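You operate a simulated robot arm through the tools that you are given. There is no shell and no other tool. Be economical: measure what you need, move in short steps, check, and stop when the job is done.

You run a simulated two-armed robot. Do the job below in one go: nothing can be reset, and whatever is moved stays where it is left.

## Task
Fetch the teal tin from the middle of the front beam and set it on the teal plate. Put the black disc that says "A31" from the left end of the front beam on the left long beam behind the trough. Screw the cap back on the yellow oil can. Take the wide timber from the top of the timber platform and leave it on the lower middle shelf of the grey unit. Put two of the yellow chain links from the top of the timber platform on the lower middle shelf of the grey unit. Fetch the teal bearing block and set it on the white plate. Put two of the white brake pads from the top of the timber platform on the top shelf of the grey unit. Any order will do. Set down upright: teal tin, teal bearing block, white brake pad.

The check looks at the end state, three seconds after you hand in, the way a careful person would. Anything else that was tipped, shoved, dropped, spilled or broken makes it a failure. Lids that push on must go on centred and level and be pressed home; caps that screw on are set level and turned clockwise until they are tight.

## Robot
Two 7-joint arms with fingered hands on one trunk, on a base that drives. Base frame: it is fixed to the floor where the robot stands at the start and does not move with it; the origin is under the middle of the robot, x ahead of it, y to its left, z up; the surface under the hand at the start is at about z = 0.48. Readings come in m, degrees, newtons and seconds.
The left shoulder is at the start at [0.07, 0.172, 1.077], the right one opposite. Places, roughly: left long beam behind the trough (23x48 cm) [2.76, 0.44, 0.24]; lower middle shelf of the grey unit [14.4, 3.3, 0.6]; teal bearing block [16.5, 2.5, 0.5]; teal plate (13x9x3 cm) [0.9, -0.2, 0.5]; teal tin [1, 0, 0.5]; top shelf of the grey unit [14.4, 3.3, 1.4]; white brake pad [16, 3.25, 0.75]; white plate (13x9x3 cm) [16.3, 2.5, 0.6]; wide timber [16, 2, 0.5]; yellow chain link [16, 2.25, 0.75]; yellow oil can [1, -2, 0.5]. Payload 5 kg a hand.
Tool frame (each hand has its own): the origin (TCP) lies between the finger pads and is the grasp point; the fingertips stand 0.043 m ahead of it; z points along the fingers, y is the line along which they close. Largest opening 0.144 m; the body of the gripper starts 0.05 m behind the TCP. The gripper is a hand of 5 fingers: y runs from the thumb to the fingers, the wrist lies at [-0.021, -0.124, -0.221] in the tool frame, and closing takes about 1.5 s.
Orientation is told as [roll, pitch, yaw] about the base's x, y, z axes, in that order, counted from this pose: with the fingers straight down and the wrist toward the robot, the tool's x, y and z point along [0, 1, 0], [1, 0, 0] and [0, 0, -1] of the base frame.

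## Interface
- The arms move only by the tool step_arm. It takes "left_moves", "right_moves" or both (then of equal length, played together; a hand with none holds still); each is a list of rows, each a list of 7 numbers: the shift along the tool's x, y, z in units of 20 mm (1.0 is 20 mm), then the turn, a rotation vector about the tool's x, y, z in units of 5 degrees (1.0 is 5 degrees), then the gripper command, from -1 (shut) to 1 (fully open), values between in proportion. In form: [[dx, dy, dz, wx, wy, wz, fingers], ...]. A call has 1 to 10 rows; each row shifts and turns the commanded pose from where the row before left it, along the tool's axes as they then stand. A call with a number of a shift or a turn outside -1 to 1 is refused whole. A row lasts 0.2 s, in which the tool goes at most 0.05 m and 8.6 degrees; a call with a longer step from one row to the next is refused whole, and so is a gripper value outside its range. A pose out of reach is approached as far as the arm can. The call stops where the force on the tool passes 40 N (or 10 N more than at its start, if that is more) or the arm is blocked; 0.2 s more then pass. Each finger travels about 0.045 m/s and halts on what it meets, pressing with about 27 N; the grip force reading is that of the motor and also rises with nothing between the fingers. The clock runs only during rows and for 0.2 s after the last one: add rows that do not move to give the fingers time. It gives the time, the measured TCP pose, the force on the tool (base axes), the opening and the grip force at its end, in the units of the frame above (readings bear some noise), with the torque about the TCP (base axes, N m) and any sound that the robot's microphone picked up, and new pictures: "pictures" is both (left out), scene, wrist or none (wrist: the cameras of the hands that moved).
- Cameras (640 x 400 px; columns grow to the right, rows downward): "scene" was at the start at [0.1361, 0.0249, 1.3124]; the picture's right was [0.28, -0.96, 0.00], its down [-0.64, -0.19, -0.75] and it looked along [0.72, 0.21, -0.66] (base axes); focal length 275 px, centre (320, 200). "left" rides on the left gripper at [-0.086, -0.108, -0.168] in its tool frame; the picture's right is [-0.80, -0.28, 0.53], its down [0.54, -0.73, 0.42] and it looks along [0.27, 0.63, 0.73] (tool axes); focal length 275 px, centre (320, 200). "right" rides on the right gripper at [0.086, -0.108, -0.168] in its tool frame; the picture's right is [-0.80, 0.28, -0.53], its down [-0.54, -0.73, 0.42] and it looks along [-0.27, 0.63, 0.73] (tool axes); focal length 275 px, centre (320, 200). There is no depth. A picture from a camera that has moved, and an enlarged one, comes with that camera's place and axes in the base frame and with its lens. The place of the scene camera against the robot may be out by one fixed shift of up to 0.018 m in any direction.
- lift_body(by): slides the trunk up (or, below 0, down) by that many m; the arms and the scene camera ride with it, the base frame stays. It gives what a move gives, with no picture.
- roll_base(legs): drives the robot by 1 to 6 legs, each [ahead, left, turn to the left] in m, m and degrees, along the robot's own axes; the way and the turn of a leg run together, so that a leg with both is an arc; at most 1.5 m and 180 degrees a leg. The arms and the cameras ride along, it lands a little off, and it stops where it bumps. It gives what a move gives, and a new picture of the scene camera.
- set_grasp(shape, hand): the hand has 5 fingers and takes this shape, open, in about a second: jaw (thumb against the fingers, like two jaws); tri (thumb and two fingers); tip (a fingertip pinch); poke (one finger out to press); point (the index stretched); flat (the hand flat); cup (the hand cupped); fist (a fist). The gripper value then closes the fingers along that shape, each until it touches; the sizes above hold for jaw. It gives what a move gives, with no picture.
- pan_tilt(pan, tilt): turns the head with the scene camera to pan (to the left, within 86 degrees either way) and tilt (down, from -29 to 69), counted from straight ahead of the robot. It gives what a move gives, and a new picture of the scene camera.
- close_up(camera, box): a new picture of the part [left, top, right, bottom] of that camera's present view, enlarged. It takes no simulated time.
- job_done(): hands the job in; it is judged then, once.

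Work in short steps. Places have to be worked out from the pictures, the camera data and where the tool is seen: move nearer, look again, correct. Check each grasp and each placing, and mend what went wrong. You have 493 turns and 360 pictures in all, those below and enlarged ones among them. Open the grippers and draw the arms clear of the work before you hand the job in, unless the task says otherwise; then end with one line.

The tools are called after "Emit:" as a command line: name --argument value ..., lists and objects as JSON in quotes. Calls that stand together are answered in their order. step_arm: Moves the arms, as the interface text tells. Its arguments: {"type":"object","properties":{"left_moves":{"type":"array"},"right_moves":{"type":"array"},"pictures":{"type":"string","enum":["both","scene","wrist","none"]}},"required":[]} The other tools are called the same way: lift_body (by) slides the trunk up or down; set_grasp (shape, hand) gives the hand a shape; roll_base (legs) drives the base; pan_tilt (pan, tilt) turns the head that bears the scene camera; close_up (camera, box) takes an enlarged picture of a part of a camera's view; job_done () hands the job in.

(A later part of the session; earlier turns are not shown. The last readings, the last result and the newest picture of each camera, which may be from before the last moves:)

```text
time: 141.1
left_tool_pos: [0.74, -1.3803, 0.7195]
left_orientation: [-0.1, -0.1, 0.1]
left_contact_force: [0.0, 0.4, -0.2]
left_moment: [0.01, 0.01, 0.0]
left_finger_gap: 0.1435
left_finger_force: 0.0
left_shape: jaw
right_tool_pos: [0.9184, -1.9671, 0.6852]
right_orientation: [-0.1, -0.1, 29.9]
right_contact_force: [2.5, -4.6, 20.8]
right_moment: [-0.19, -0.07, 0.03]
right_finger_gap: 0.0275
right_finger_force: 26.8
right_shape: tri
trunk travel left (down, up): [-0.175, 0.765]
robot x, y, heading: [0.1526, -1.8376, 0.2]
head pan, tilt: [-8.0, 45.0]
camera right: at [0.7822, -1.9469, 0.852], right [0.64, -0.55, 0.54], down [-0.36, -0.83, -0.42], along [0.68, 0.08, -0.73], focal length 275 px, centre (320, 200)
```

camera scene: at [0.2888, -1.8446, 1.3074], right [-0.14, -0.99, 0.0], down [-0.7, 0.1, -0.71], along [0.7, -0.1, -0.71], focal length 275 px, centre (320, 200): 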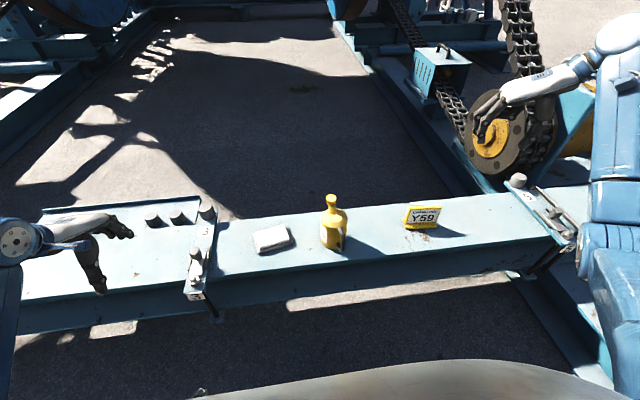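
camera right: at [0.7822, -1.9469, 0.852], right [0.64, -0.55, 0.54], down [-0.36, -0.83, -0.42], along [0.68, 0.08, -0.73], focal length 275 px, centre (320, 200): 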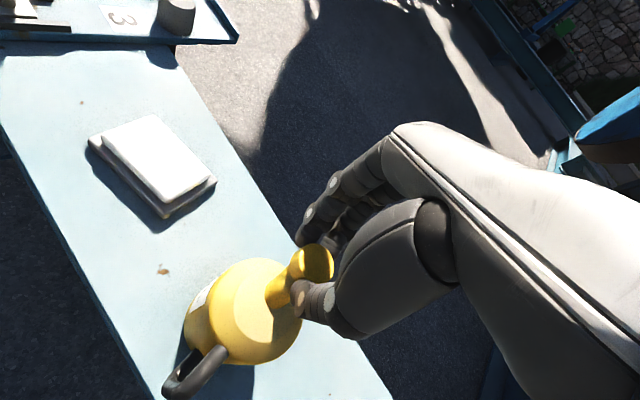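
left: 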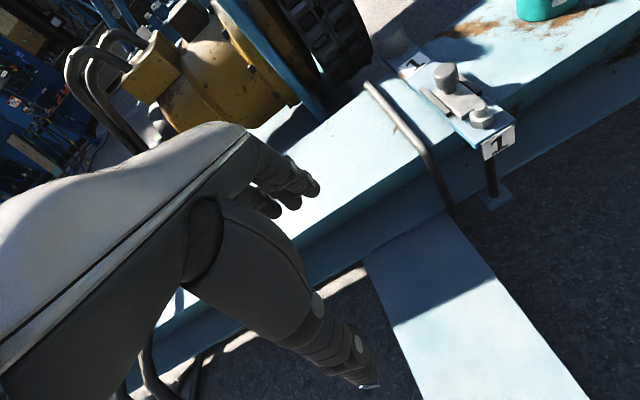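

The can hardly rotated and the torque is small, so the cap is still turning on the thread. I'll keep turning, well within reach this time.

Emit:
step_arm --right_moves '[[0, 0, 0, 0, 0, 1, -1], [0, 0, 0, 0, 0, 1, -1], [0, 0, 0, 0, 0, 1, -1], [0, 0, 0, 0, 0, 1, -1], [0, 0, 0, 0, 0, 1, -1], [0, 0, 0, 0, 0, 1, -1], [0, 0, 0, 0, 0, 1, -1], [0, 0, 0, 0, 0, 1, -1]]' --pictures "wrist"

```text
time: 142.9
left_tool_pos: [0.7408, -1.381, 0.7191]
left_orientation: [0.0, 0.0, 0.0]
left_contact_force: [0.4, 0.2, -1.5]
left_moment: [0.0, 0.01, -0.01]
left_finger_gap: 0.1439
left_finger_force: 0.1
left_shape: jaw
right_tool_pos: [0.917, -1.9662, 0.684]
right_orientation: [0.1, 0.0, -9.9]
right_contact_force: [-1.2, -2.3, 17.3]
right_moment: [-0.12, 0.02, 0.05]
right_finger_gap: 0.0276
right_finger_force: 27.1
right_shape: tri
trunk travel left (down, up): [-0.175, 0.765]
robot x, y, heading: [0.1527, -1.8303, -0.3]
head pan, tilt: [-8.0, 45.0]
camera right: at [0.8261, -1.863, 0.8518], right [0.14, -0.83, 0.53], down [-0.81, -0.41, -0.42], along [0.57, -0.37, -0.73], focal length 275 px, centre (320, 200)
```

right: 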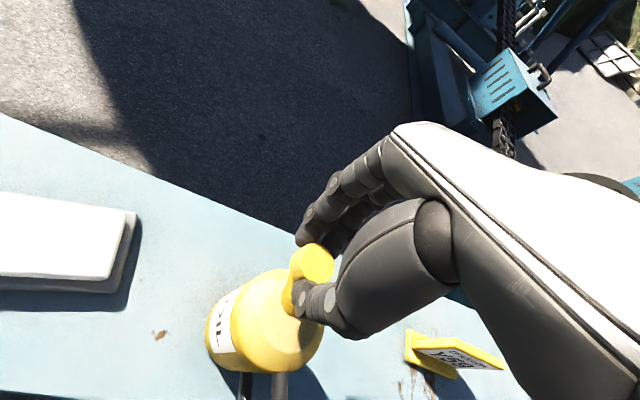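

Emit:
step_arm --right_moves '[[0, 0, 0, 0, 0, 1, -1], [0, 0, 0, 0, 0, 1, -1], [0, 0, 0, 0, 0, 1, -1], [0, 0, 0, 0, 0, 1, -1], [0, 0, 0, 0, 0, 1, -1], [0, 0, 0, 0, 0, 1, -1], [0, 0, 0, 0, 0, 1, -1], [0, 0, 0, 0, 0, 1, -1], [0, 0, 0, 0, 0, 1, -1], [0, 0, 0, 0, 0, 1, -1]]' --pictures "none"

Emit:
step_arm --right_moves '[[0, 0, 0, 0, 0, 1, -1], [0, 0, 0, 0, 0, 1, -1], [0, 0, 0, 0, 0, 1, -1], [0, 0, 0, 0, 0, 1, -1], [0, 0, 0, 0, 0, 1, -1], [0, 0, 0, 0, 0, 1, -1]]' --pictures "wrist"

```text
time: 145.1
left_tool_pos: [0.7405, -1.3803, 0.7191]
left_orientation: [-0.1, 0.0, 0.1]
left_contact_force: [-0.2, -0.2, 0.3]
left_moment: [0.02, -0.02, 0.04]
left_finger_gap: 0.1437
left_finger_force: 0.0
left_shape: jaw
right_tool_pos: [0.9183, -1.9679, 0.684]
right_orientation: [0.0, 0.0, -59.9]
right_contact_force: [-1.2, -0.7, 15.7]
right_moment: [-0.05, 0.03, 0.14]
right_finger_gap: 0.0272
right_finger_force: 27.2
right_shape: tri
trunk travel left (down, up): [-0.175, 0.765]
robot x, y, heading: [0.1563, -1.8374, 0.2]
head pan, tilt: [-8.0, 45.0]
```

```text
time: 146.7
left_tool_pos: [0.7415, -1.3796, 0.7186]
left_orientation: [0.0, 0.0, 0.0]
left_contact_force: [0.4, -0.5, 0.3]
left_moment: [0.03, 0.0, -0.01]
left_finger_gap: 0.1436
left_finger_force: 0.1
left_shape: jaw
right_tool_pos: [0.9263, -2.051, 0.6776]
right_orientation: [0.4, -5.7, -93.6]
right_contact_force: [1.3, 3.0, 12.8]
right_moment: [1.02, -0.14, -0.06]
right_finger_gap: 0.0289
right_finger_force: 26.9
right_shape: tri
trunk travel left (down, up): [-0.175, 0.765]
robot x, y, heading: [0.154, -1.8332, -0.1]
head pan, tilt: [-8.0, 45.0]
stopped in row 6 (right hand): the arm was blocked; the commanded pose is now the measured one
camera right: at [1.0189, -1.9323, 0.8343], right [-0.81, -0.18, 0.55], down [-0.5, 0.71, -0.5], along [-0.31, -0.68, -0.67], focal length 275 px, centre (320, 200)
```

right: 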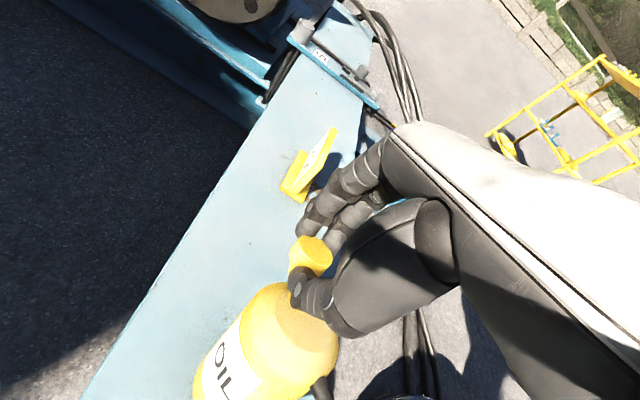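

The hand was suddenly pulled sideways by 8 cm and blocked. I'll look at the can.

Emit:
close_up --camera "scene" --box '[200, 100, 520, 300]'

```text
2.00 times, centred on (360, 200) of scene
camera zoom: at [0.288, -1.844, 1.3071], right [-0.14, -0.99, 0.0], down [-0.7, 0.1, -0.71], along [0.7, -0.1, -0.71], focal length 550 px, centre (240, 200)
```

zoom: 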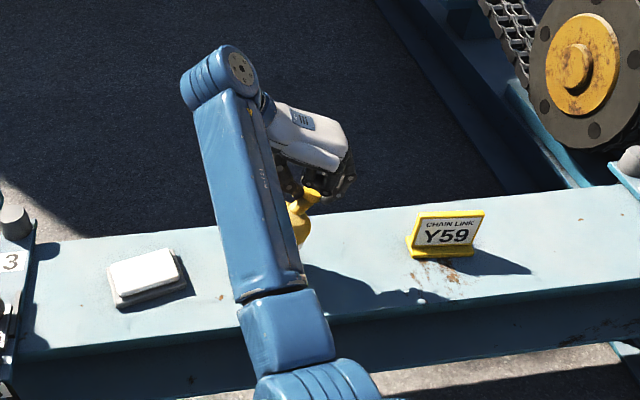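

Emit:
close_up --camera "right" --box '[160, 200, 400, 400]'

Emit:
close_up --camera "scene" --box '[310, 160, 420, 260]'

```text
2.00 times, centred on (280, 300) of right
camera zoom: at [1.0189, -1.9323, 0.8343], right [-0.81, -0.18, 0.55], down [-0.5, 0.71, -0.5], along [-0.31, -0.68, -0.67], focal length 551 px, centre (400, 0)
```

zoom: 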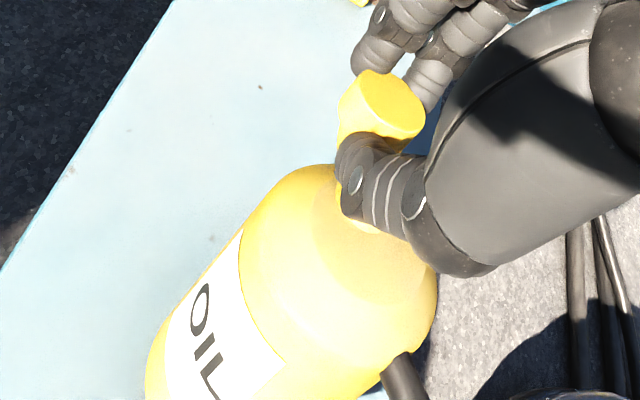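

```text
4.00 times, centred on (365, 210) of scene
camera zoom: at [0.288, -1.844, 1.3071], right [-0.14, -0.99, 0.0], down [-0.7, 0.1, -0.71], along [0.7, -0.1, -0.71], focal length 1100 px, centre (140, 160)
```

zoom: 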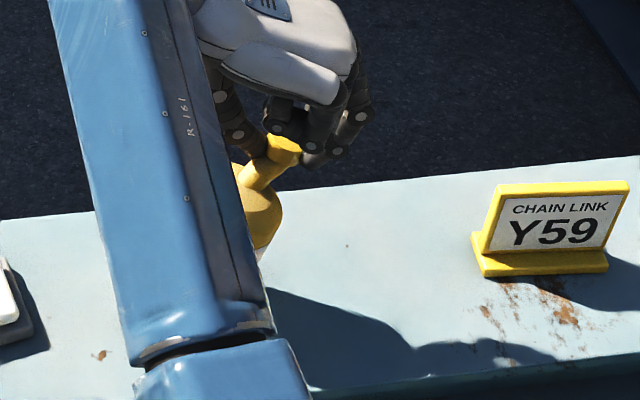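

The can is leaning towards −y, apparently pushed by my forearm. I'll reverse the motion step by step, still holding the cap, and check after three rows.

Emit:
step_arm --right_moves '[[-0.11, -0.685, 0, 0.19, 0, -1, -1], [-0.05, -0.69, 0, 0.19, 0, -1, -1], [0.01, -0.693, 0, 0.19, 0, -1, -1]]' --pictures "scene"

```text
time: 147.7
left_tool_pos: [0.7425, -1.3813, 0.7192]
left_orientation: [0.0, 0.1, 0.1]
left_contact_force: [-0.2, 0.0, -0.1]
left_moment: [0.01, -0.02, 0.01]
left_finger_gap: 0.1434
left_finger_force: 0.0
left_shape: jaw
right_tool_pos: [0.9369, -2.0665, 0.6935]
right_orientation: [0.4, -6.1, -81.3]
right_contact_force: [1.0, -0.4, -5.2]
right_moment: [-0.08, -0.11, -0.01]
right_finger_gap: 0.0258
right_finger_force: 27.0
right_shape: tri
trunk travel left (down, up): [-0.175, 0.765]
robot x, y, heading: [0.1527, -1.8331, 0.1]
head pan, tilt: [-8.0, 45.0]
stopped in row 3 (right hand): the arm was blocked; the commanded pose is now the measured one
camera scene: at [0.2893, -1.8448, 1.3072], right [-0.14, -0.99, 0.0], down [-0.7, 0.1, -0.71], along [0.7, -0.1, -0.71], focal length 275 px, centre (320, 200)
```

scene: 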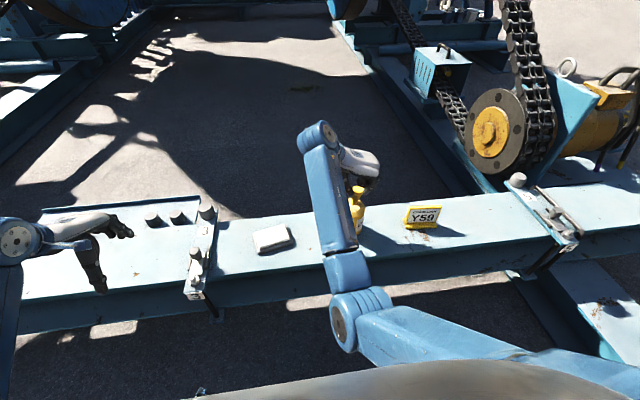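

The hand now carries about 5 N, so the can is hanging from its cap just off the beam. I'll lift straight up 2 cm to see whether the arm is free.

Emit:
step_arm --right_moves '[[0, 0, -0.5, 0, 0, 0, -1], [0, 0, -0.5, 0, 0, 0, -1]]' --pictures "wrist"

Emit:
close_up --camera "scene" --box '[300, 130, 460, 250]'

```text
time: 148.3
left_tool_pos: [0.7425, -1.3814, 0.7187]
left_orientation: [0.0, 0.1, 0.0]
left_contact_force: [-0.4, -0.3, -0.2]
left_moment: [-0.01, 0.04, 0.01]
left_finger_gap: 0.1436
left_finger_force: 0.0
left_shape: jaw
right_tool_pos: [0.9353, -2.072, 0.7137]
right_orientation: [0.2, -6.9, -81.6]
right_contact_force: [0.4, 0.2, -6.1]
right_moment: [-0.11, -0.09, -0.01]
right_finger_gap: 0.0255
right_finger_force: 27.2
right_shape: tri
trunk travel left (down, up): [-0.175, 0.765]
robot x, y, heading: [0.1514, -1.8318, -0.0]
head pan, tilt: [-8.0, 45.0]
camera right: at [1.0034, -1.9332, 0.8665], right [-0.76, -0.33, 0.56], down [-0.63, 0.58, -0.51], along [-0.16, -0.74, -0.65], focal length 275 px, centre (320, 200)
```

right: 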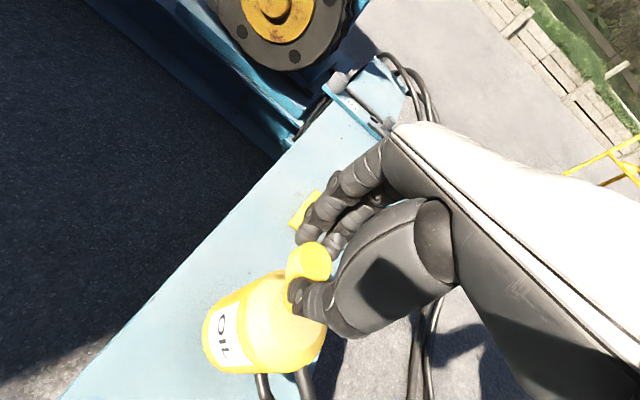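

```text
3.33 times, centred on (380, 190) of scene
camera zoom: at [0.2892, -1.8447, 1.3073], right [-0.14, -0.99, 0.0], down [-0.7, 0.1, -0.71], along [0.7, -0.1, -0.71], focal length 916 px, centre (120, 233)
```

zoom: 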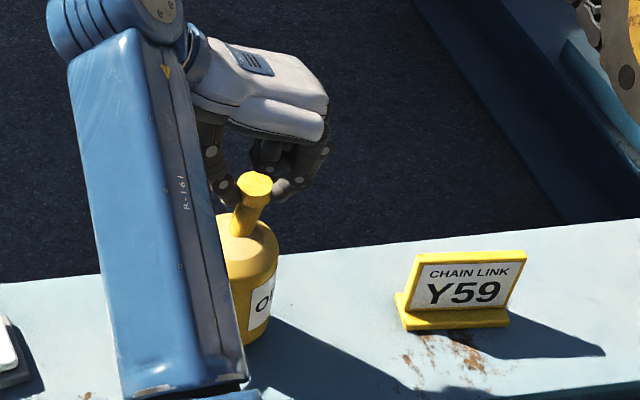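

The can hangs upright, clear of the beam. I'll raise it a little and wind the hand back counter-clockwise while correcting the tilt.

Emit:
step_arm --right_moves '[[0, 0, -0.7, 0.2, 0, -0.3, -1], [0, 0, -0.7, 0.2, 0, -0.6, -1], [0, 0, -0.5, 0.2, 0, -0.8, -1], [0, 0, -0.2, 0.2, 0, -0.8, -1], [0, 0, 0, 0.2, 0, -0.8, -1], [0, 0, 0, 0.2, 0, -0.8, -1]]' --pictures "scene"

```text
time: 149.9
left_tool_pos: [0.7422, -1.3821, 0.7181]
left_orientation: [0.1, 0.1, 0.0]
left_contact_force: [-0.5, 0.8, -1.0]
left_moment: [0.0, -0.01, -0.03]
left_finger_gap: 0.1437
left_finger_force: 0.1
left_shape: jaw
right_tool_pos: [0.9367, -2.1163, 0.7566]
right_orientation: [-2.5, -3.7, -63.5]
right_contact_force: [-0.3, 0.6, -5.9]
right_moment: [-0.09, -0.21, 0.01]
right_finger_gap: 0.0255
right_finger_force: 26.5
right_shape: tri
trunk travel left (down, up): [-0.175, 0.765]
robot x, y, heading: [0.1527, -1.8357, 0.2]
head pan, tilt: [-8.0, 45.0]
stopped in row 6 (right hand): the arm was blocked; the commanded pose is now the measured one
camera scene: at [0.2894, -1.845, 1.3072], right [-0.14, -0.99, 0.0], down [-0.7, 0.1, -0.71], along [0.7, -0.1, -0.71], focal length 275 px, centre (320, 200)
```

scene: 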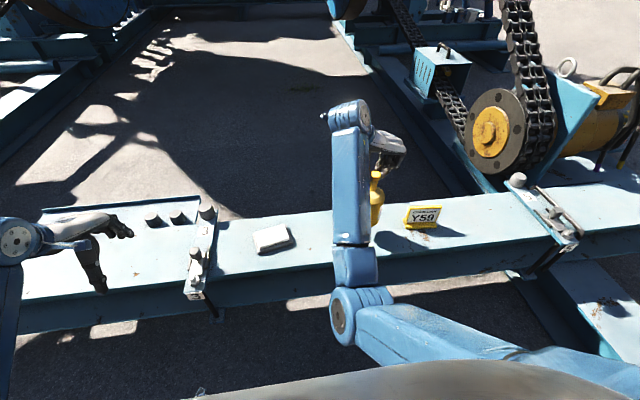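

The elbow seems jammed near my own body. Straight lifts worked, so I'll lift 10 cm without turning and then see.

Emit:
step_arm --right_moves '[[0, 0, -0.8, 0, 0, 0, -1], [0, 0, -0.8, 0, 0, 0, -1], [0, 0, -0.8, 0, 0, 0, -1], [0, 0, -0.8, 0, 0, 0, -1], [0, 0, -0.8, 0, 0, 0, -1], [0, 0, -0.8, 0, 0, 0, -1]]' --pictures "scene"

```text
time: 151.5
left_tool_pos: [0.7423, -1.382, 0.7187]
left_orientation: [0.1, 0.1, 0.0]
left_contact_force: [-1.0, 0.0, -0.8]
left_moment: [0.03, 0.03, 0.01]
left_finger_gap: 0.1437
left_finger_force: 0.0
left_shape: jaw
right_tool_pos: [0.9358, -2.1399, 0.8516]
right_orientation: [-3.6, -5.6, -65.1]
right_contact_force: [1.3, -1.2, -4.9]
right_moment: [-0.06, -0.14, 0.01]
right_finger_gap: 0.0255
right_finger_force: 27.3
right_shape: tri
trunk travel left (down, up): [-0.175, 0.765]
robot x, y, heading: [0.1534, -1.8361, 0.1]
head pan, tilt: [-8.0, 45.0]
stopped in row 6 (right hand): the arm was blocked; the commanded pose is now the measured one
camera scene: at [0.2895, -1.8452, 1.3072], right [-0.14, -0.99, 0.0], down [-0.7, 0.1, -0.71], along [0.7, -0.1, -0.71], focal length 275 px, centre (320, 200)
```

scene: 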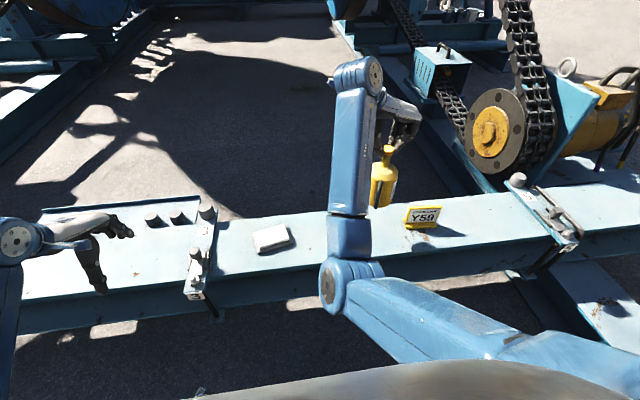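

Emit:
step_arm --right_moves '[[-0.42, 0.9, -0.3, 0, 0, 0, -1], [-0.42, 0.9, -0.3, 0, 0, 0, -1], [-0.42, 0.9, -0.3, 0, 0, 0, -1], [-0.42, 0.9, -0.3, 0, 0, 0, -1], [-0.42, 0.9, 0, 0, 0, 0, -1]]' --pictures "none"

Emit:
step_arm --right_moves '[[0, 0, 0, 0, 0, -1, -1], [0, 0, 0, 0, 0, -1, -1], [0, 0, 0, 0, 0, -1, -1], [0, 0, 0, 0, 0, -1, -1]]' --pictures "scene"

```text
time: 152.7
left_tool_pos: [0.7418, -1.382, 0.7187]
left_orientation: [0.0, 0.1, 0.2]
left_contact_force: [0.4, -0.2, -0.2]
left_moment: [-0.02, 0.0, 0.02]
left_finger_gap: 0.1437
left_finger_force: 0.1
left_shape: jaw
right_tool_pos: [0.9366, -2.2339, 0.8873]
right_orientation: [-3.5, -5.4, -64.9]
right_contact_force: [-0.1, 0.1, -6.4]
right_moment: [-0.05, -0.11, -0.02]
right_finger_gap: 0.0255
right_finger_force: 27.0
right_shape: tri
trunk travel left (down, up): [-0.175, 0.765]
robot x, y, heading: [0.156, -1.8376, 0.1]
head pan, tilt: [-8.0, 45.0]
```

```text
time: 153.7
left_tool_pos: [0.7424, -1.3815, 0.7193]
left_orientation: [-0.1, 0.1, 0.1]
left_contact_force: [-0.6, 0.7, 0.9]
left_moment: [0.0, -0.03, -0.05]
left_finger_gap: 0.1438
left_finger_force: 0.1
left_shape: jaw
right_tool_pos: [0.9356, -2.2327, 0.8882]
right_orientation: [-5.2, -3.9, -44.9]
right_contact_force: [-0.4, 0.5, -5.5]
right_moment: [0.02, -0.18, -0.03]
right_finger_gap: 0.0255
right_finger_force: 26.7
right_shape: tri
trunk travel left (down, up): [-0.175, 0.765]
robot x, y, heading: [0.1524, -1.8355, -0.0]
head pan, tilt: [-8.0, 45.0]
camera scene: at [0.2892, -1.845, 1.3073], right [-0.14, -0.99, 0.0], down [-0.7, 0.1, -0.71], along [0.7, -0.1, -0.71], focal length 275 px, centre (320, 200)
```

scene: 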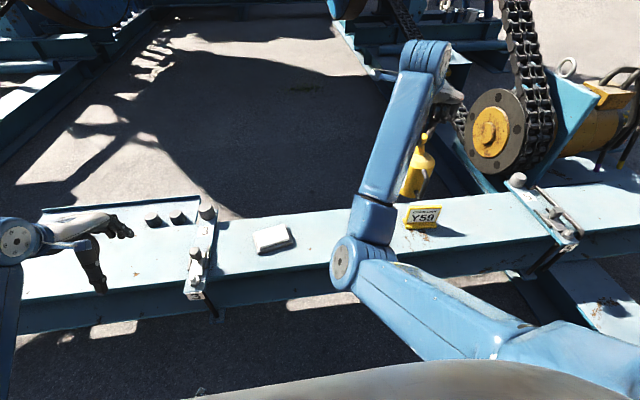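

Free now. I'll continue winding back to yaw≈0 and level the tool.

Emit:
step_arm --right_moves '[[0, 0, 0, 0.09, 0.115, -1, -1], [0, 0, 0, 0.09, 0.115, -1, -1], [0, 0, 0, 0.09, 0.115, -1, -1], [0, 0, 0, 0.09, 0.115, -1, -1], [0, 0, 0, 0.09, 0.115, -1, -1], [0, 0, 0, 0.09, 0.115, -1, -1], [0, 0, 0, 0.09, 0.115, -1, -1], [0, 0, 0, 0.09, 0.115, -1, -1], [0, 0, 0, 0.09, 0.115, -1, -1]]' --pictures "both"

```text
time: 155.7
left_tool_pos: [0.7425, -1.3808, 0.7189]
left_orientation: [0.0, 0.2, 0.0]
left_contact_force: [-0.1, 0.2, 1.1]
left_moment: [0.01, -0.01, 0.01]
left_finger_gap: 0.144
left_finger_force: 0.1
left_shape: jaw
right_tool_pos: [0.9348, -2.2342, 0.8881]
right_orientation: [-0.4, 2.4, -0.1]
right_contact_force: [0.3, -1.1, -5.8]
right_moment: [0.07, -0.25, 0.0]
right_finger_gap: 0.0254
right_finger_force: 27.3
right_shape: tri
trunk travel left (down, up): [-0.175, 0.765]
robot x, y, heading: [0.1502, -1.8372, 0.4]
head pan, tilt: [-8.0, 45.0]
camera scene: at [0.2893, -1.8454, 1.3072], right [-0.14, -0.99, 0.0], down [-0.7, 0.1, -0.71], along [0.7, -0.1, -0.71], focal length 275 px, centre (320, 200)
camera right: at [0.8355, -2.1465, 1.0592], right [0.31, -0.79, 0.53], down [-0.74, -0.54, -0.39], along [0.59, -0.27, -0.76], focal length 275 px, centre (320, 200)
```

scene: 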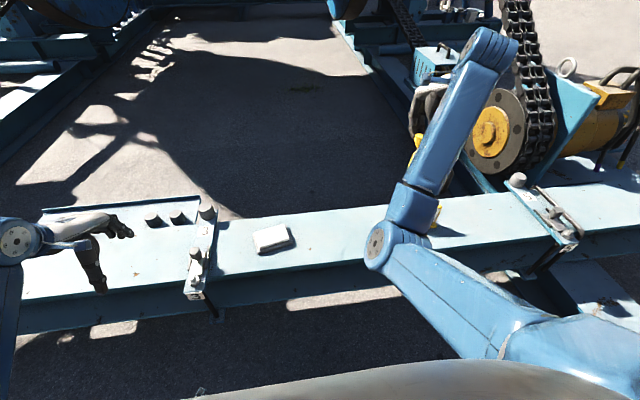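
right: 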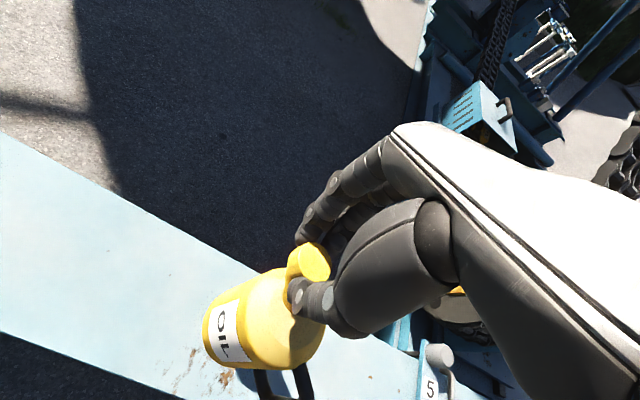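

Everything is free and the can hangs level. I'll turn it 43° further counter-clockwise (to its original facing) and then drive left 0.27 m to bring it back over its spot.

Emit:
step_arm --right_moves '[[0, 0, 0, -0.06, 0, -1, -1], [0, 0, 0, -0.06, 0, -1, -1], [0, 0, 0, -0.06, 0, -1, -1], [0, 0, 0, -0.06, 0, -1, -1], [0, 0, 0, -0.06, 0, -1, -1], [0, 0, 0, -0.06, 0, -1, -1], [0, 0, 0, -0.06, 0, -1, -1], [0, 0, 0, -0.06, 0, -1, -1], [0, 0, 0, 0, 0, -0.6, -1]]' --pictures "none"

Emit:
roll_base --legs '[[0, 0.265, 0]]'

Emit:
close_up --camera "right" --box '[0, 0, 640, 400]'

```text
time: 157.7
left_tool_pos: [0.7424, -1.3813, 0.7181]
left_orientation: [0.1, 0.2, 0.0]
left_contact_force: [-0.3, -1.0, -0.9]
left_moment: [0.01, -0.01, 0.01]
left_finger_gap: 0.144
left_finger_force: 0.1
left_shape: jaw
right_tool_pos: [0.9354, -2.2324, 0.8872]
right_orientation: [0.6, -0.2, 43.0]
right_contact_force: [-0.1, -0.2, -6.1]
right_moment: [0.21, -0.12, -0.01]
right_finger_gap: 0.0255
right_finger_force: 26.8
right_shape: tri
trunk travel left (down, up): [-0.175, 0.765]
robot x, y, heading: [0.1532, -1.8343, -0.0]
head pan, tilt: [-8.0, 45.0]
```

```text
time: 159.6
left_tool_pos: [0.7431, -1.1194, 0.7178]
left_orientation: [-0.1, 0.1, 0.1]
left_contact_force: [1.0, 0.8, -0.5]
left_moment: [-0.02, -0.05, 0.01]
left_finger_gap: 0.1439
left_finger_force: 0.0
left_shape: jaw
right_tool_pos: [0.9343, -1.9711, 0.889]
right_orientation: [0.6, -0.1, 42.8]
right_contact_force: [-0.5, 0.0, -4.9]
right_moment: [0.17, -0.09, 0.0]
right_finger_gap: 0.0256
right_finger_force: 27.2
right_shape: tri
trunk travel left (down, up): [-0.175, 0.765]
robot x, y, heading: [0.1525, -1.5714, -0.2]
head pan, tilt: [-8.0, 45.0]
camera scene: at [0.2892, -1.5816, 1.3073], right [-0.14, -0.99, 0.0], down [-0.7, 0.1, -0.71], along [0.7, -0.1, -0.71], focal length 275 px, centre (320, 200)
```

scene: 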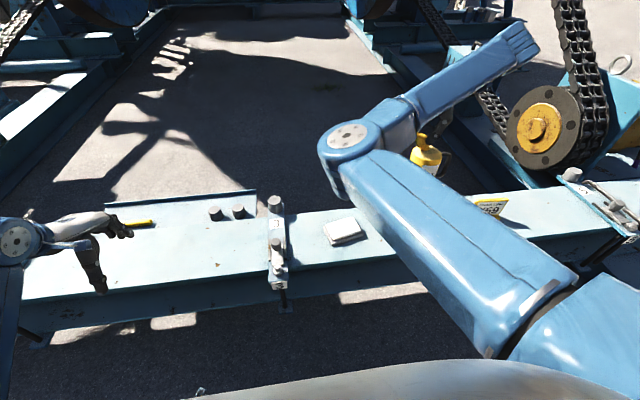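

```text
1.00 times, centred on (320, 200) of right (not enlarged: the box is as wide or as high as the picture)
camera zoom: at [0.7984, -1.9828, 1.0564], right [0.75, -0.4, 0.53], down [-0.17, -0.89, -0.43], along [0.64, 0.23, -0.73], focal length 275 px, centre (320, 200)
```

zoom: 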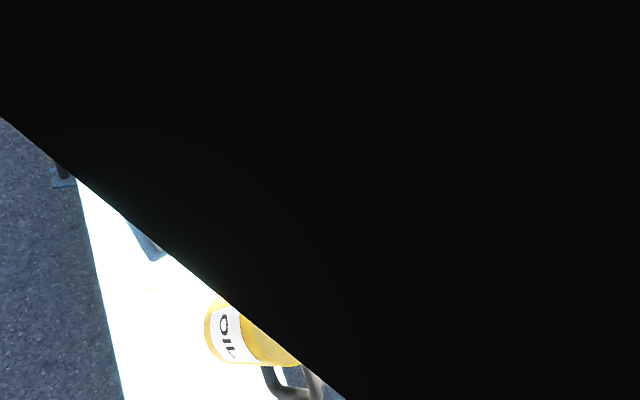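

The forearm has wound over, but the can is above its place. I'll lower it most of the way now, watching forces.

Emit:
step_arm --right_moves '[[0.4, -0.25, 0.8, 0, 0, 0, -1], [0.4, -0.25, 0.8, 0, 0, 0, -1], [0, 0, 1, 0, 0, 0, -1], [0, 0, 1, 0, 0, 0, -1], [0, 0, 1, 0, 0, 0, -1], [0, 0, 1, 0, 0, 0, -1], [0, 0, 1, 0, 0, 0, -1], [0, 0, 0.5, 0, 0, 0, -1]]' --pictures "scene"

Emit:
close_up --camera "scene" --box '[360, 130, 520, 250]'

```text
time: 161.4
left_tool_pos: [0.742, -1.1199, 0.72]
left_orientation: [-0.1, 0.2, 0.0]
left_contact_force: [0.9, -0.2, 0.7]
left_moment: [-0.01, -0.02, -0.01]
left_finger_gap: 0.1436
left_finger_force: 0.0
left_shape: jaw
right_tool_pos: [0.9158, -1.9655, 0.7452]
right_orientation: [0.6, -0.1, 42.9]
right_contact_force: [-0.8, 1.2, -6.2]
right_moment: [0.2, -0.05, 0.0]
right_finger_gap: 0.0258
right_finger_force: 26.6
right_shape: tri
trunk travel left (down, up): [-0.175, 0.765]
robot x, y, heading: [0.1523, -1.5732, -0.1]
head pan, tilt: [-8.0, 45.0]
camera scene: at [0.2893, -1.5826, 1.3073], right [-0.14, -0.99, 0.0], down [-0.7, 0.1, -0.71], along [0.7, -0.1, -0.71], focal length 275 px, centre (320, 200)
```

scene: 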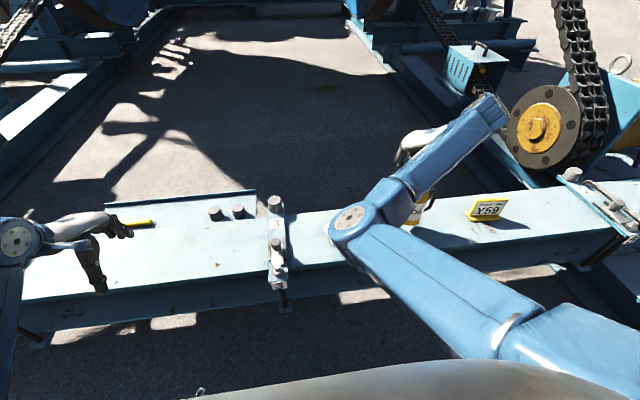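

```text
3.33 times, centred on (440, 190) of scene
camera zoom: at [0.2893, -1.5826, 1.3073], right [-0.14, -0.99, 0.0], down [-0.7, 0.1, -0.71], along [0.7, -0.1, -0.71], focal length 916 px, centre (-80, 233)
```

zoom: 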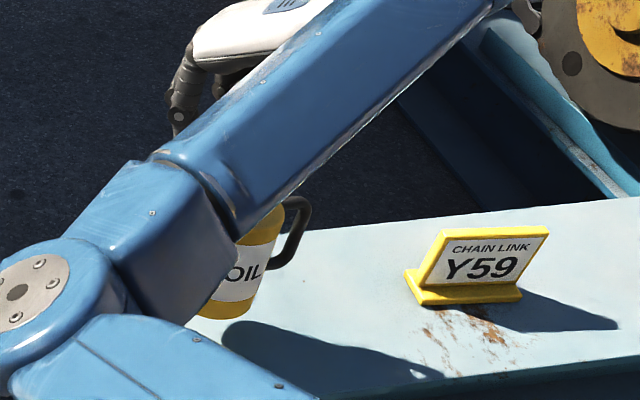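

Emit:
step_arm --right_moves '[[0, 0, 0.5, 0, 0, 0, -1], [0, 0, 0.5, 0, 0, 0, -1], [0, 0, 0.4, 0, 0, 0, -1], [0, 0, 0.2, 0, 0, 0, -1], [0, 0, 0, 0, 0, 0, -1]]' --pictures "none"

Emit:
step_arm --right_moves '[[0, 0, 0.2, 0, 0, 0, -1], [0, 0, 0.2, 0, 0, 0, -1], [0, 0, 0, 0, 0, 0, -1]]' --pictures "none"

```text
time: 162.6
left_tool_pos: [0.744, -1.1193, 0.72]
left_orientation: [0.0, 0.1, 0.0]
left_contact_force: [0.4, 0.0, -0.8]
left_moment: [0.01, 0.01, 0.01]
left_finger_gap: 0.1438
left_finger_force: 0.0
left_shape: jaw
right_tool_pos: [0.9162, -1.9647, 0.714]
right_orientation: [0.6, 0.0, 42.8]
right_contact_force: [0.1, 0.4, -5.4]
right_moment: [0.18, -0.05, 0.03]
right_finger_gap: 0.0254
right_finger_force: 26.7
right_shape: tri
trunk travel left (down, up): [-0.175, 0.765]
robot x, y, heading: [0.1515, -1.5736, 0.1]
head pan, tilt: [-8.0, 45.0]
```

```text
time: 163.4
left_tool_pos: [0.7435, -1.1199, 0.7177]
left_orientation: [0.0, 0.1, 0.0]
left_contact_force: [0.0, 0.2, -0.4]
left_moment: [-0.04, -0.02, 0.03]
left_finger_gap: 0.1438
left_finger_force: 0.0
left_shape: jaw
right_tool_pos: [0.9146, -1.9648, 0.7068]
right_orientation: [0.6, -0.1, 42.6]
right_contact_force: [0.6, -0.4, -6.3]
right_moment: [0.2, -0.02, -0.02]
right_finger_gap: 0.0257
right_finger_force: 26.9
right_shape: tri
trunk travel left (down, up): [-0.175, 0.765]
robot x, y, heading: [0.154, -1.5724, -0.2]
head pan, tilt: [-8.0, 45.0]
```

Emit:
step_arm --right_moves '[[0, 0, 0.2, 0, 0, 0, -1], [0, 0, 0.2, 0, 0, 0, -1], [0, 0, 0, 0, 0, 0, -1]]' --pictures "none"

Emit:
step_arm --right_moves '[[0, 0, 0.15, 0, 0, 0, -1], [0, 0, 0.1, 0, 0, 0, -1], [0, 0, 0, 0, 0, 0, -1]]' --pictures "wrist"

Emit:
close_up --camera "scene" --box '[360, 130, 520, 250]'

```text
time: 164.2
left_tool_pos: [0.7429, -1.1204, 0.7195]
left_orientation: [0.0, 0.0, 0.0]
left_contact_force: [0.3, -0.7, -0.8]
left_moment: [0.02, -0.02, 0.0]
left_finger_gap: 0.1436
left_finger_force: 0.0
left_shape: jaw
right_tool_pos: [0.9151, -1.9649, 0.6962]
right_orientation: [0.7, -0.1, 42.8]
right_contact_force: [-0.1, -0.2, -5.7]
right_moment: [0.17, -0.06, 0.0]
right_finger_gap: 0.0257
right_finger_force: 27.1
right_shape: tri
trunk travel left (down, up): [-0.175, 0.765]
robot x, y, heading: [0.1526, -1.5709, -0.2]
head pan, tilt: [-8.0, 45.0]
```

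```text
time: 165.0
left_tool_pos: [0.743, -1.1187, 0.7196]
left_orientation: [0.0, 0.0, 0.0]
left_contact_force: [-0.6, -0.1, 0.4]
left_moment: [0.03, 0.04, 0.02]
left_finger_gap: 0.1437
left_finger_force: 0.1
left_shape: jaw
right_tool_pos: [0.9151, -1.9653, 0.6929]
right_orientation: [0.6, 0.0, 42.7]
right_contact_force: [0.2, 1.2, -3.0]
right_moment: [0.21, -0.05, 0.01]
right_finger_gap: 0.0256
right_finger_force: 27.4
right_shape: tri
trunk travel left (down, up): [-0.175, 0.765]
robot x, y, heading: [0.1542, -1.573, 0.2]
head pan, tilt: [-8.0, 45.0]
camera right: at [0.7785, -1.9763, 0.8612], right [0.75, -0.4, 0.53], down [-0.17, -0.89, -0.43], along [0.64, 0.24, -0.73], focal length 275 px, centre (320, 200)
```

right: 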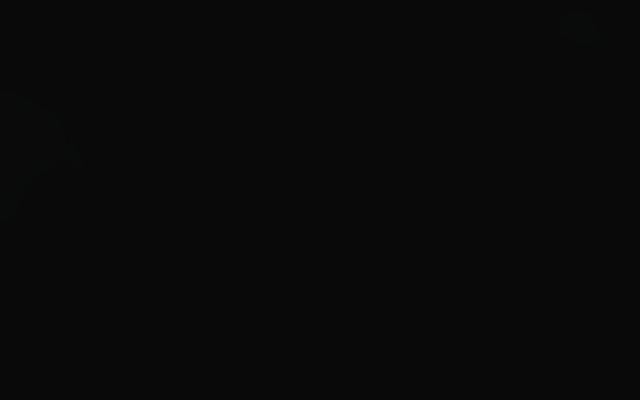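

```text
3.33 times, centred on (440, 190) of scene
camera zoom: at [0.2888, -1.5823, 1.3073], right [-0.14, -0.99, 0.0], down [-0.7, 0.1, -0.71], along [0.7, -0.1, -0.71], focal length 916 px, centre (-80, 233)
```

zoom: 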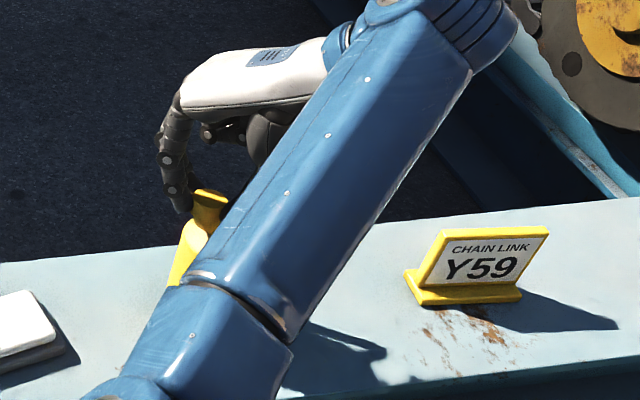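

Touching, with half of the weight taken by the beam. A bit further until it bears fully.

Emit:
step_arm --right_moves '[[0, 0, 0.1, 0, 0, 0, -1], [0, 0, 0.1, 0, 0, 0, -1], [0, 0, 0, 0, 0, 0, -1]]' --pictures "none"

Emit:
step_arm --right_moves '[[0, 0, 0.1, 0, 0, 0, -1], [0, 0, 0.05, 0, 0, 0, -1], [0, 0, 0, 0, 0, 0, -1]]' --pictures "none"

```text
time: 165.8
left_tool_pos: [0.7428, -1.1198, 0.7185]
left_orientation: [0.0, 0.0, -0.1]
left_contact_force: [-0.2, 1.1, -0.4]
left_moment: [0.01, -0.01, -0.01]
left_finger_gap: 0.1438
left_finger_force: 0.2
left_shape: jaw
right_tool_pos: [0.9158, -1.9638, 0.6908]
right_orientation: [0.5, -0.2, 42.9]
right_contact_force: [-1.7, 3.7, 8.2]
right_moment: [0.24, 0.05, -0.01]
right_finger_gap: 0.026
right_finger_force: 27.1
right_shape: tri
trunk travel left (down, up): [-0.175, 0.765]
robot x, y, heading: [0.1551, -1.5727, -0.1]
head pan, tilt: [-8.0, 45.0]
```

```text
time: 166.6
left_tool_pos: [0.7418, -1.1193, 0.7203]
left_orientation: [0.0, -0.2, -0.1]
left_contact_force: [-0.6, 1.0, 0.5]
left_moment: [0.06, 0.02, -0.03]
left_finger_gap: 0.1437
left_finger_force: 0.1
left_shape: jaw
right_tool_pos: [0.9148, -1.964, 0.6886]
right_orientation: [0.5, -0.2, 42.8]
right_contact_force: [-4.0, 7.9, 21.5]
right_moment: [0.38, 0.13, 0.03]
right_finger_gap: 0.0266
right_finger_force: 26.6
right_shape: tri
trunk travel left (down, up): [-0.175, 0.765]
robot x, y, heading: [0.1507, -1.5732, 0.1]
head pan, tilt: [-8.0, 45.0]
```

Seated. I'll ease off 2 mm and open the fingers, then rise.

Emit:
step_arm --right_moves '[[0, 0, -0.12, 0, 0, 0, -1], [0, 0, 0, 0, 0, 0, -0.8], [0, 0, 0, 0, 0, 0, -0.6], [0, 0, 0, 0, 0, 0, -0.3], [0, 0, 0, 0, 0, 0, 0.1], [0, 0, 0, 0, 0, 0, 0.1], [0, 0, -0.5, 0, 0, 0, 0.1], [0, 0, -0.8, 0, 0, 0, 0.1], [0, 0, -1, 0, 0, 0, 0.1], [0, 0, -1, 0, 0, 0, 0.1]]' --pictures "scene"

Emit:
close_up --camera "scene" --box '[360, 130, 520, 250]'

```text
time: 168.8
left_tool_pos: [0.7425, -1.1189, 0.719]
left_orientation: [0.0, 0.0, -0.1]
left_contact_force: [-0.2, 0.1, 0.2]
left_moment: [0.02, 0.01, -0.02]
left_finger_gap: 0.1437
left_finger_force: 0.0
left_shape: jaw
right_tool_pos: [0.9138, -1.9643, 0.755]
right_orientation: [0.7, -0.1, 42.7]
right_contact_force: [-0.1, 0.5, 0.0]
right_moment: [-0.01, -0.02, 0.02]
right_finger_gap: 0.0789
right_finger_force: 0.1
right_shape: tri
trunk travel left (down, up): [-0.175, 0.765]
robot x, y, heading: [0.1505, -1.5712, 0.1]
head pan, tilt: [-8.0, 45.0]
camera scene: at [0.2885, -1.5823, 1.3073], right [-0.14, -0.99, 0.0], down [-0.7, 0.1, -0.71], along [0.7, -0.1, -0.71], focal length 275 px, centre (320, 200)
```

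scene: 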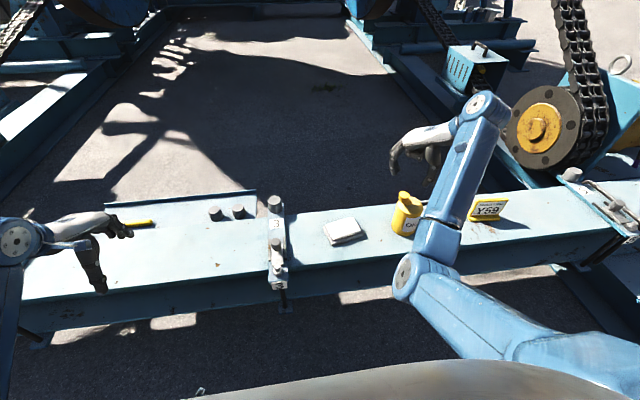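

```text
3.33 times, centred on (440, 190) of scene
camera zoom: at [0.2885, -1.5823, 1.3073], right [-0.14, -0.99, 0.0], down [-0.7, 0.1, -0.71], along [0.7, -0.1, -0.71], focal length 916 px, centre (-80, 233)
```

zoom: 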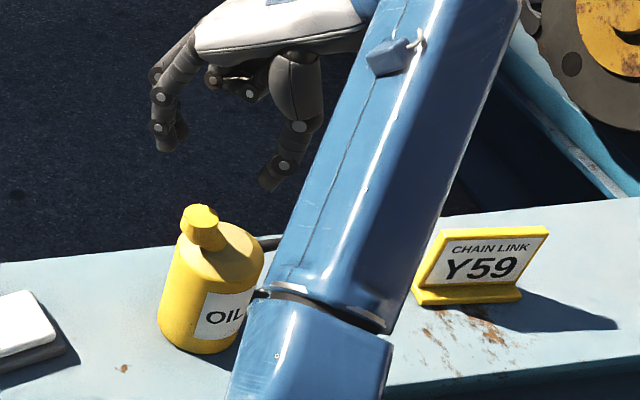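

The can stands upright near its original place with the cap on. I'll check the cap's position from the wrist for one more tightening stroke.

Emit:
close_up --camera "right" --box '[180, 190, 380, 330]'

```text
2.86 times, centred on (280, 260) of right
camera zoom: at [0.7782, -1.9768, 0.9233], right [0.75, -0.4, 0.53], down [-0.17, -0.89, -0.43], along [0.64, 0.24, -0.73], focal length 786 px, centre (434, 29)
```

zoom: 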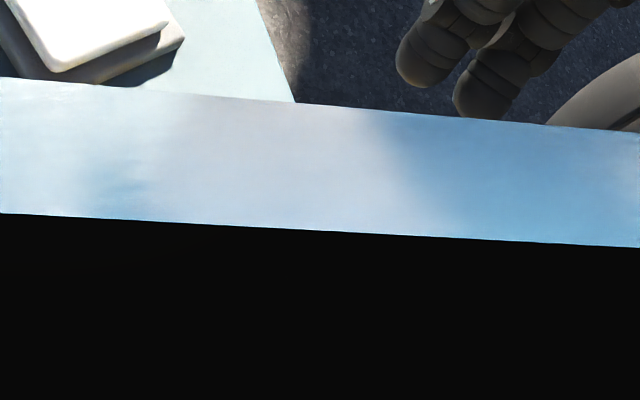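

My forearm sits in front of the wrist camera, so this is a poor arm posture. I'll rise and retract to the initial rest-like pose to unwind it.

Emit:
step_arm --right_moves '[[0, 0, -1, 0, 0, 0, 0.1], [0, 0, -1, 0, 0, 0, 0.1], [0, 0, -1, 0, 0, 0, 0.1], [0, 0, -1, 0, 0, 0, 0.1], [0.5, -0.7, -0.8, 0, 0, 0.9, 0.1], [0.5, -0.7, -0.6, 0, 0, 0.9, 0.1], [0.4, -0.8, 0, 0, 0, 0.9, 0.1], [0.3, -0.8, 0, 0, 0, 0.9, 0.1], [0.2, -0.8, 0, 0, 0, 0.9, 0.1], [0.2, -0.8, 0, 0, 0, 0.9, 0.1]]' --pictures "scene"

```text
time: 171.0
left_tool_pos: [0.7417, -1.1197, 0.7195]
left_orientation: [0.0, 0.0, 0.1]
left_contact_force: [0.0, -0.7, -0.2]
left_moment: [0.0, 0.03, 0.0]
left_finger_gap: 0.1434
left_finger_force: 0.1
left_shape: jaw
right_tool_pos: [0.8149, -1.9773, 0.8625]
right_orientation: [0.6, 0.1, 15.7]
right_contact_force: [-0.2, 0.0, 0.2]
right_moment: [-0.01, 0.0, -0.03]
right_finger_gap: 0.0786
right_finger_force: 0.1
right_shape: tri
trunk travel left (down, up): [-0.175, 0.765]
robot x, y, heading: [0.1535, -1.5703, -0.2]
head pan, tilt: [-8.0, 45.0]
camera scene: at [0.2882, -1.5825, 1.3074], right [-0.14, -0.99, 0.0], down [-0.7, 0.1, -0.71], along [0.7, -0.1, -0.71], focal length 275 px, centre (320, 200)
```

scene: 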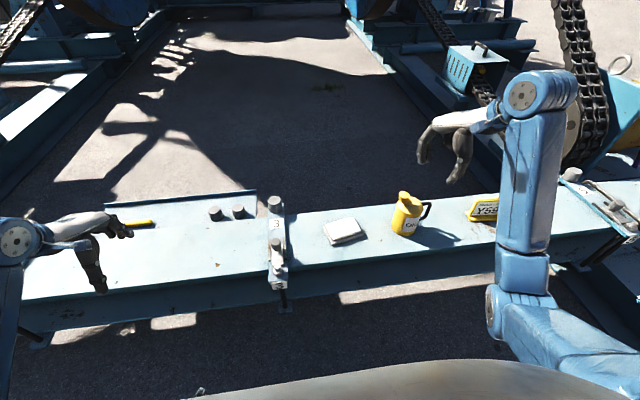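

Emit:
close_up --camera "scene" --box '[370, 170, 450, 250]'

Emit:
close_up --camera "right" --box '[100, 150, 400, 350]'

```text
5.00 times, centred on (410, 210) of scene
camera zoom: at [0.2882, -1.5825, 1.3074], right [-0.14, -0.99, 0.0], down [-0.7, 0.1, -0.71], along [0.7, -0.1, -0.71], focal length 1375 px, centre (-130, 150)
```

zoom: 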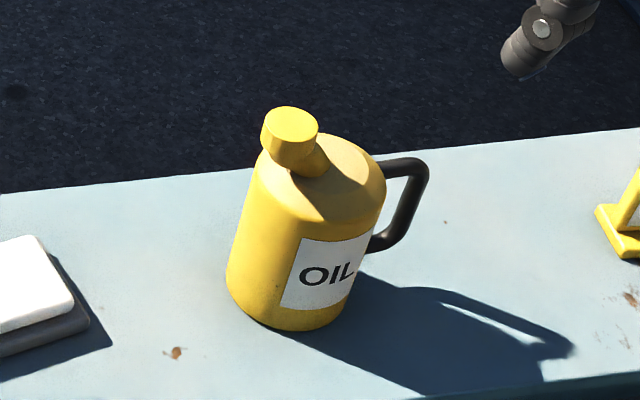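

```text
2.00 times, centred on (250, 250) of right
camera zoom: at [0.6881, -1.9255, 1.0318], right [0.49, -0.69, 0.53], down [-0.55, -0.71, -0.43], along [0.67, -0.08, -0.74], focal length 551 px, centre (460, 100)
```

zoom: 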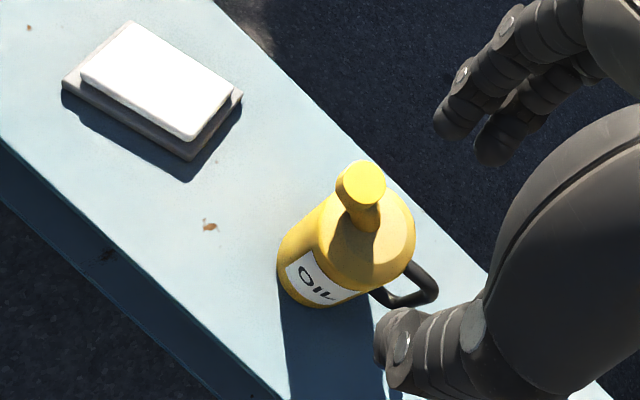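

Emit:
step_arm --right_moves '[[0, 0.9, 0.9, 0, 0, 0, 0.1], [0, 0.9, 0.9, 0, 0, 0, 0.1], [0, 0.9, 0.9, 0, 0, 0, 0.1], [0, 0.9, 0.9, 0, 0, 0, 0.1], [0, 0.9, 0.9, 0, 0, 0, 0.1], [0, 0, 0.9, 0, 0, 0, 0.1], [0, 0, 0, 0, 0, 0, 0.1]]' --pictures "none"

Emit:
close_up --camera "right" --box '[180, 190, 380, 330]'

```text
time: 172.6
left_tool_pos: [0.7421, -1.1195, 0.7177]
left_orientation: [0.1, -0.1, 0.1]
left_contact_force: [0.4, 0.0, -1.0]
left_moment: [0.01, -0.01, 0.06]
left_finger_gap: 0.1437
left_finger_force: 0.0
left_shape: jaw
right_tool_pos: [0.901, -1.9544, 0.7558]
right_orientation: [0.4, 0.1, 15.7]
right_contact_force: [-0.2, 0.3, -0.4]
right_moment: [0.01, 0.0, 0.04]
right_finger_gap: 0.0788
right_finger_force: 0.1
right_shape: tri
trunk travel left (down, up): [-0.175, 0.765]
robot x, y, heading: [0.157, -1.5725, 0.0]
head pan, tilt: [-8.0, 45.0]
```

```text
2.86 times, centred on (280, 260) of right
camera zoom: at [0.7745, -1.9022, 0.924], right [0.49, -0.69, 0.53], down [-0.55, -0.72, -0.43], along [0.67, -0.08, -0.74], focal length 786 px, centre (434, 29)
```

zoom: 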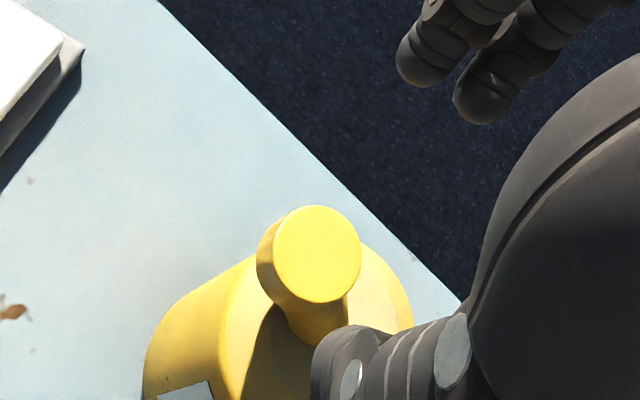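

The cap is right under the TCP at (0.899, -1.954). I'll turn the hand counter-clockwise 45°, lower, and grip.

Emit:
step_arm --right_moves '[[0, -0.1, 0, 0, 0, -1, 0.1], [0, 0, 0, 0, 0, -1, 0.1], [0, 0, 0, 0, 0, -1, 0.1], [0, 0, 0, 0, 0, -1, 0.1], [0, 0, 0, 0, 0, -1, 0.1], [0, 0, 0, 0, 0, -1, 0.1], [0, 0, 0, 0, 0, -1, 0.1], [0, 0, 0, 0, 0, -1, 0.1], [0, 0, 0, 0, 0, -1, 0.1], [0, 0, 0, 0, 0, 0, 0.1]]' --pictures "none"

Emit:
close_up --camera "right" --box '[180, 190, 380, 330]'

```text
time: 174.8
left_tool_pos: [0.7444, -1.1197, 0.7186]
left_orientation: [0.0, 0.0, 0.1]
left_contact_force: [-0.2, -0.2, -0.1]
left_moment: [0.0, 0.0, -0.02]
left_finger_gap: 0.1438
left_finger_force: 0.0
left_shape: jaw
right_tool_pos: [0.8986, -1.9539, 0.7563]
right_orientation: [0.5, -0.3, 60.7]
right_contact_force: [0.1, 0.4, -0.2]
right_moment: [-0.03, -0.02, -0.03]
right_finger_gap: 0.0788
right_finger_force: 0.2
right_shape: tri
trunk travel left (down, up): [-0.175, 0.765]
robot x, y, heading: [0.152, -1.5705, 0.1]
head pan, tilt: [-8.0, 45.0]
```

```text
2.86 times, centred on (280, 260) of right
camera zoom: at [0.7722, -2.0083, 0.9235], right [0.84, -0.15, 0.53], down [0.12, -0.89, -0.43], along [0.54, 0.42, -0.73], focal length 786 px, centre (434, 29)
```

zoom: 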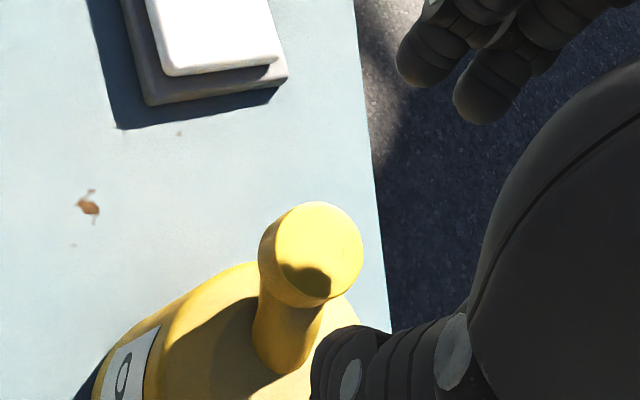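

Same pixel after the turn, so the cap is on the tool axis. I'll lower, grip and press.

Emit:
step_arm --right_moves '[[0, 0, 1, 0, 0, 0, 0], [0, 0, 1, 0, 0, 0, 0], [0, 0, 0.9, 0, 0, 0, 0], [0, 0, 0.5, 0, 0, 0, 0], [0, 0, 0, 0, 0, 0, -0.4], [0, 0, 0, 0, 0, 0, -0.8], [0, 0, 0, 0, 0, 0, -1], [0, 0, 0, 0, 0, 0, -1], [0, 0, 0.1, 0, 0, 0, -1], [0, 0, 0.1, 0, 0, 0, -1]]' --pictures "none"

Emit:
step_arm --right_moves '[[0, 0, 0.02, 0, 0, 1, -1], [0, 0, 0.02, 0, 0, 1, -1], [0, 0, 0, 0, 0, 1, -1], [0, 0, 0, 0, 0, 1, -1], [0, 0, 0, 0, 0, 1, -1]]' --pictures "none"

```text
time: 177.0
left_tool_pos: [0.7413, -1.1196, 0.7198]
left_orientation: [-0.1, 0.0, 0.0]
left_contact_force: [-1.0, 0.1, 0.1]
left_moment: [-0.01, -0.01, -0.01]
left_finger_gap: 0.1435
left_finger_force: 0.1
left_shape: jaw
right_tool_pos: [0.8971, -1.954, 0.686]
right_orientation: [0.4, -0.5, 60.7]
right_contact_force: [-0.1, 1.0, 10.8]
right_moment: [0.03, -0.01, 0.07]
right_finger_gap: 0.0262
right_finger_force: 27.2
right_shape: tri
trunk travel left (down, up): [-0.175, 0.765]
robot x, y, heading: [0.1539, -1.5728, 0.3]
head pan, tilt: [-8.0, 45.0]
```

```text
time: 178.2
left_tool_pos: [0.7413, -1.1188, 0.7191]
left_orientation: [0.0, -0.1, 0.0]
left_contact_force: [-0.9, -1.1, 0.2]
left_moment: [0.01, 0.0, 0.0]
left_finger_gap: 0.1438
left_finger_force: 0.0
left_shape: jaw
right_tool_pos: [0.898, -1.952, 0.6837]
right_orientation: [0.5, -0.2, 35.8]
right_contact_force: [0.7, 7.1, 19.7]
right_moment: [0.26, -0.18, 0.34]
right_finger_gap: 0.0267
right_finger_force: 26.6
right_shape: tri
trunk travel left (down, up): [-0.175, 0.765]
robot x, y, heading: [0.1571, -1.5732, -0.1]
head pan, tilt: [-8.0, 45.0]
```

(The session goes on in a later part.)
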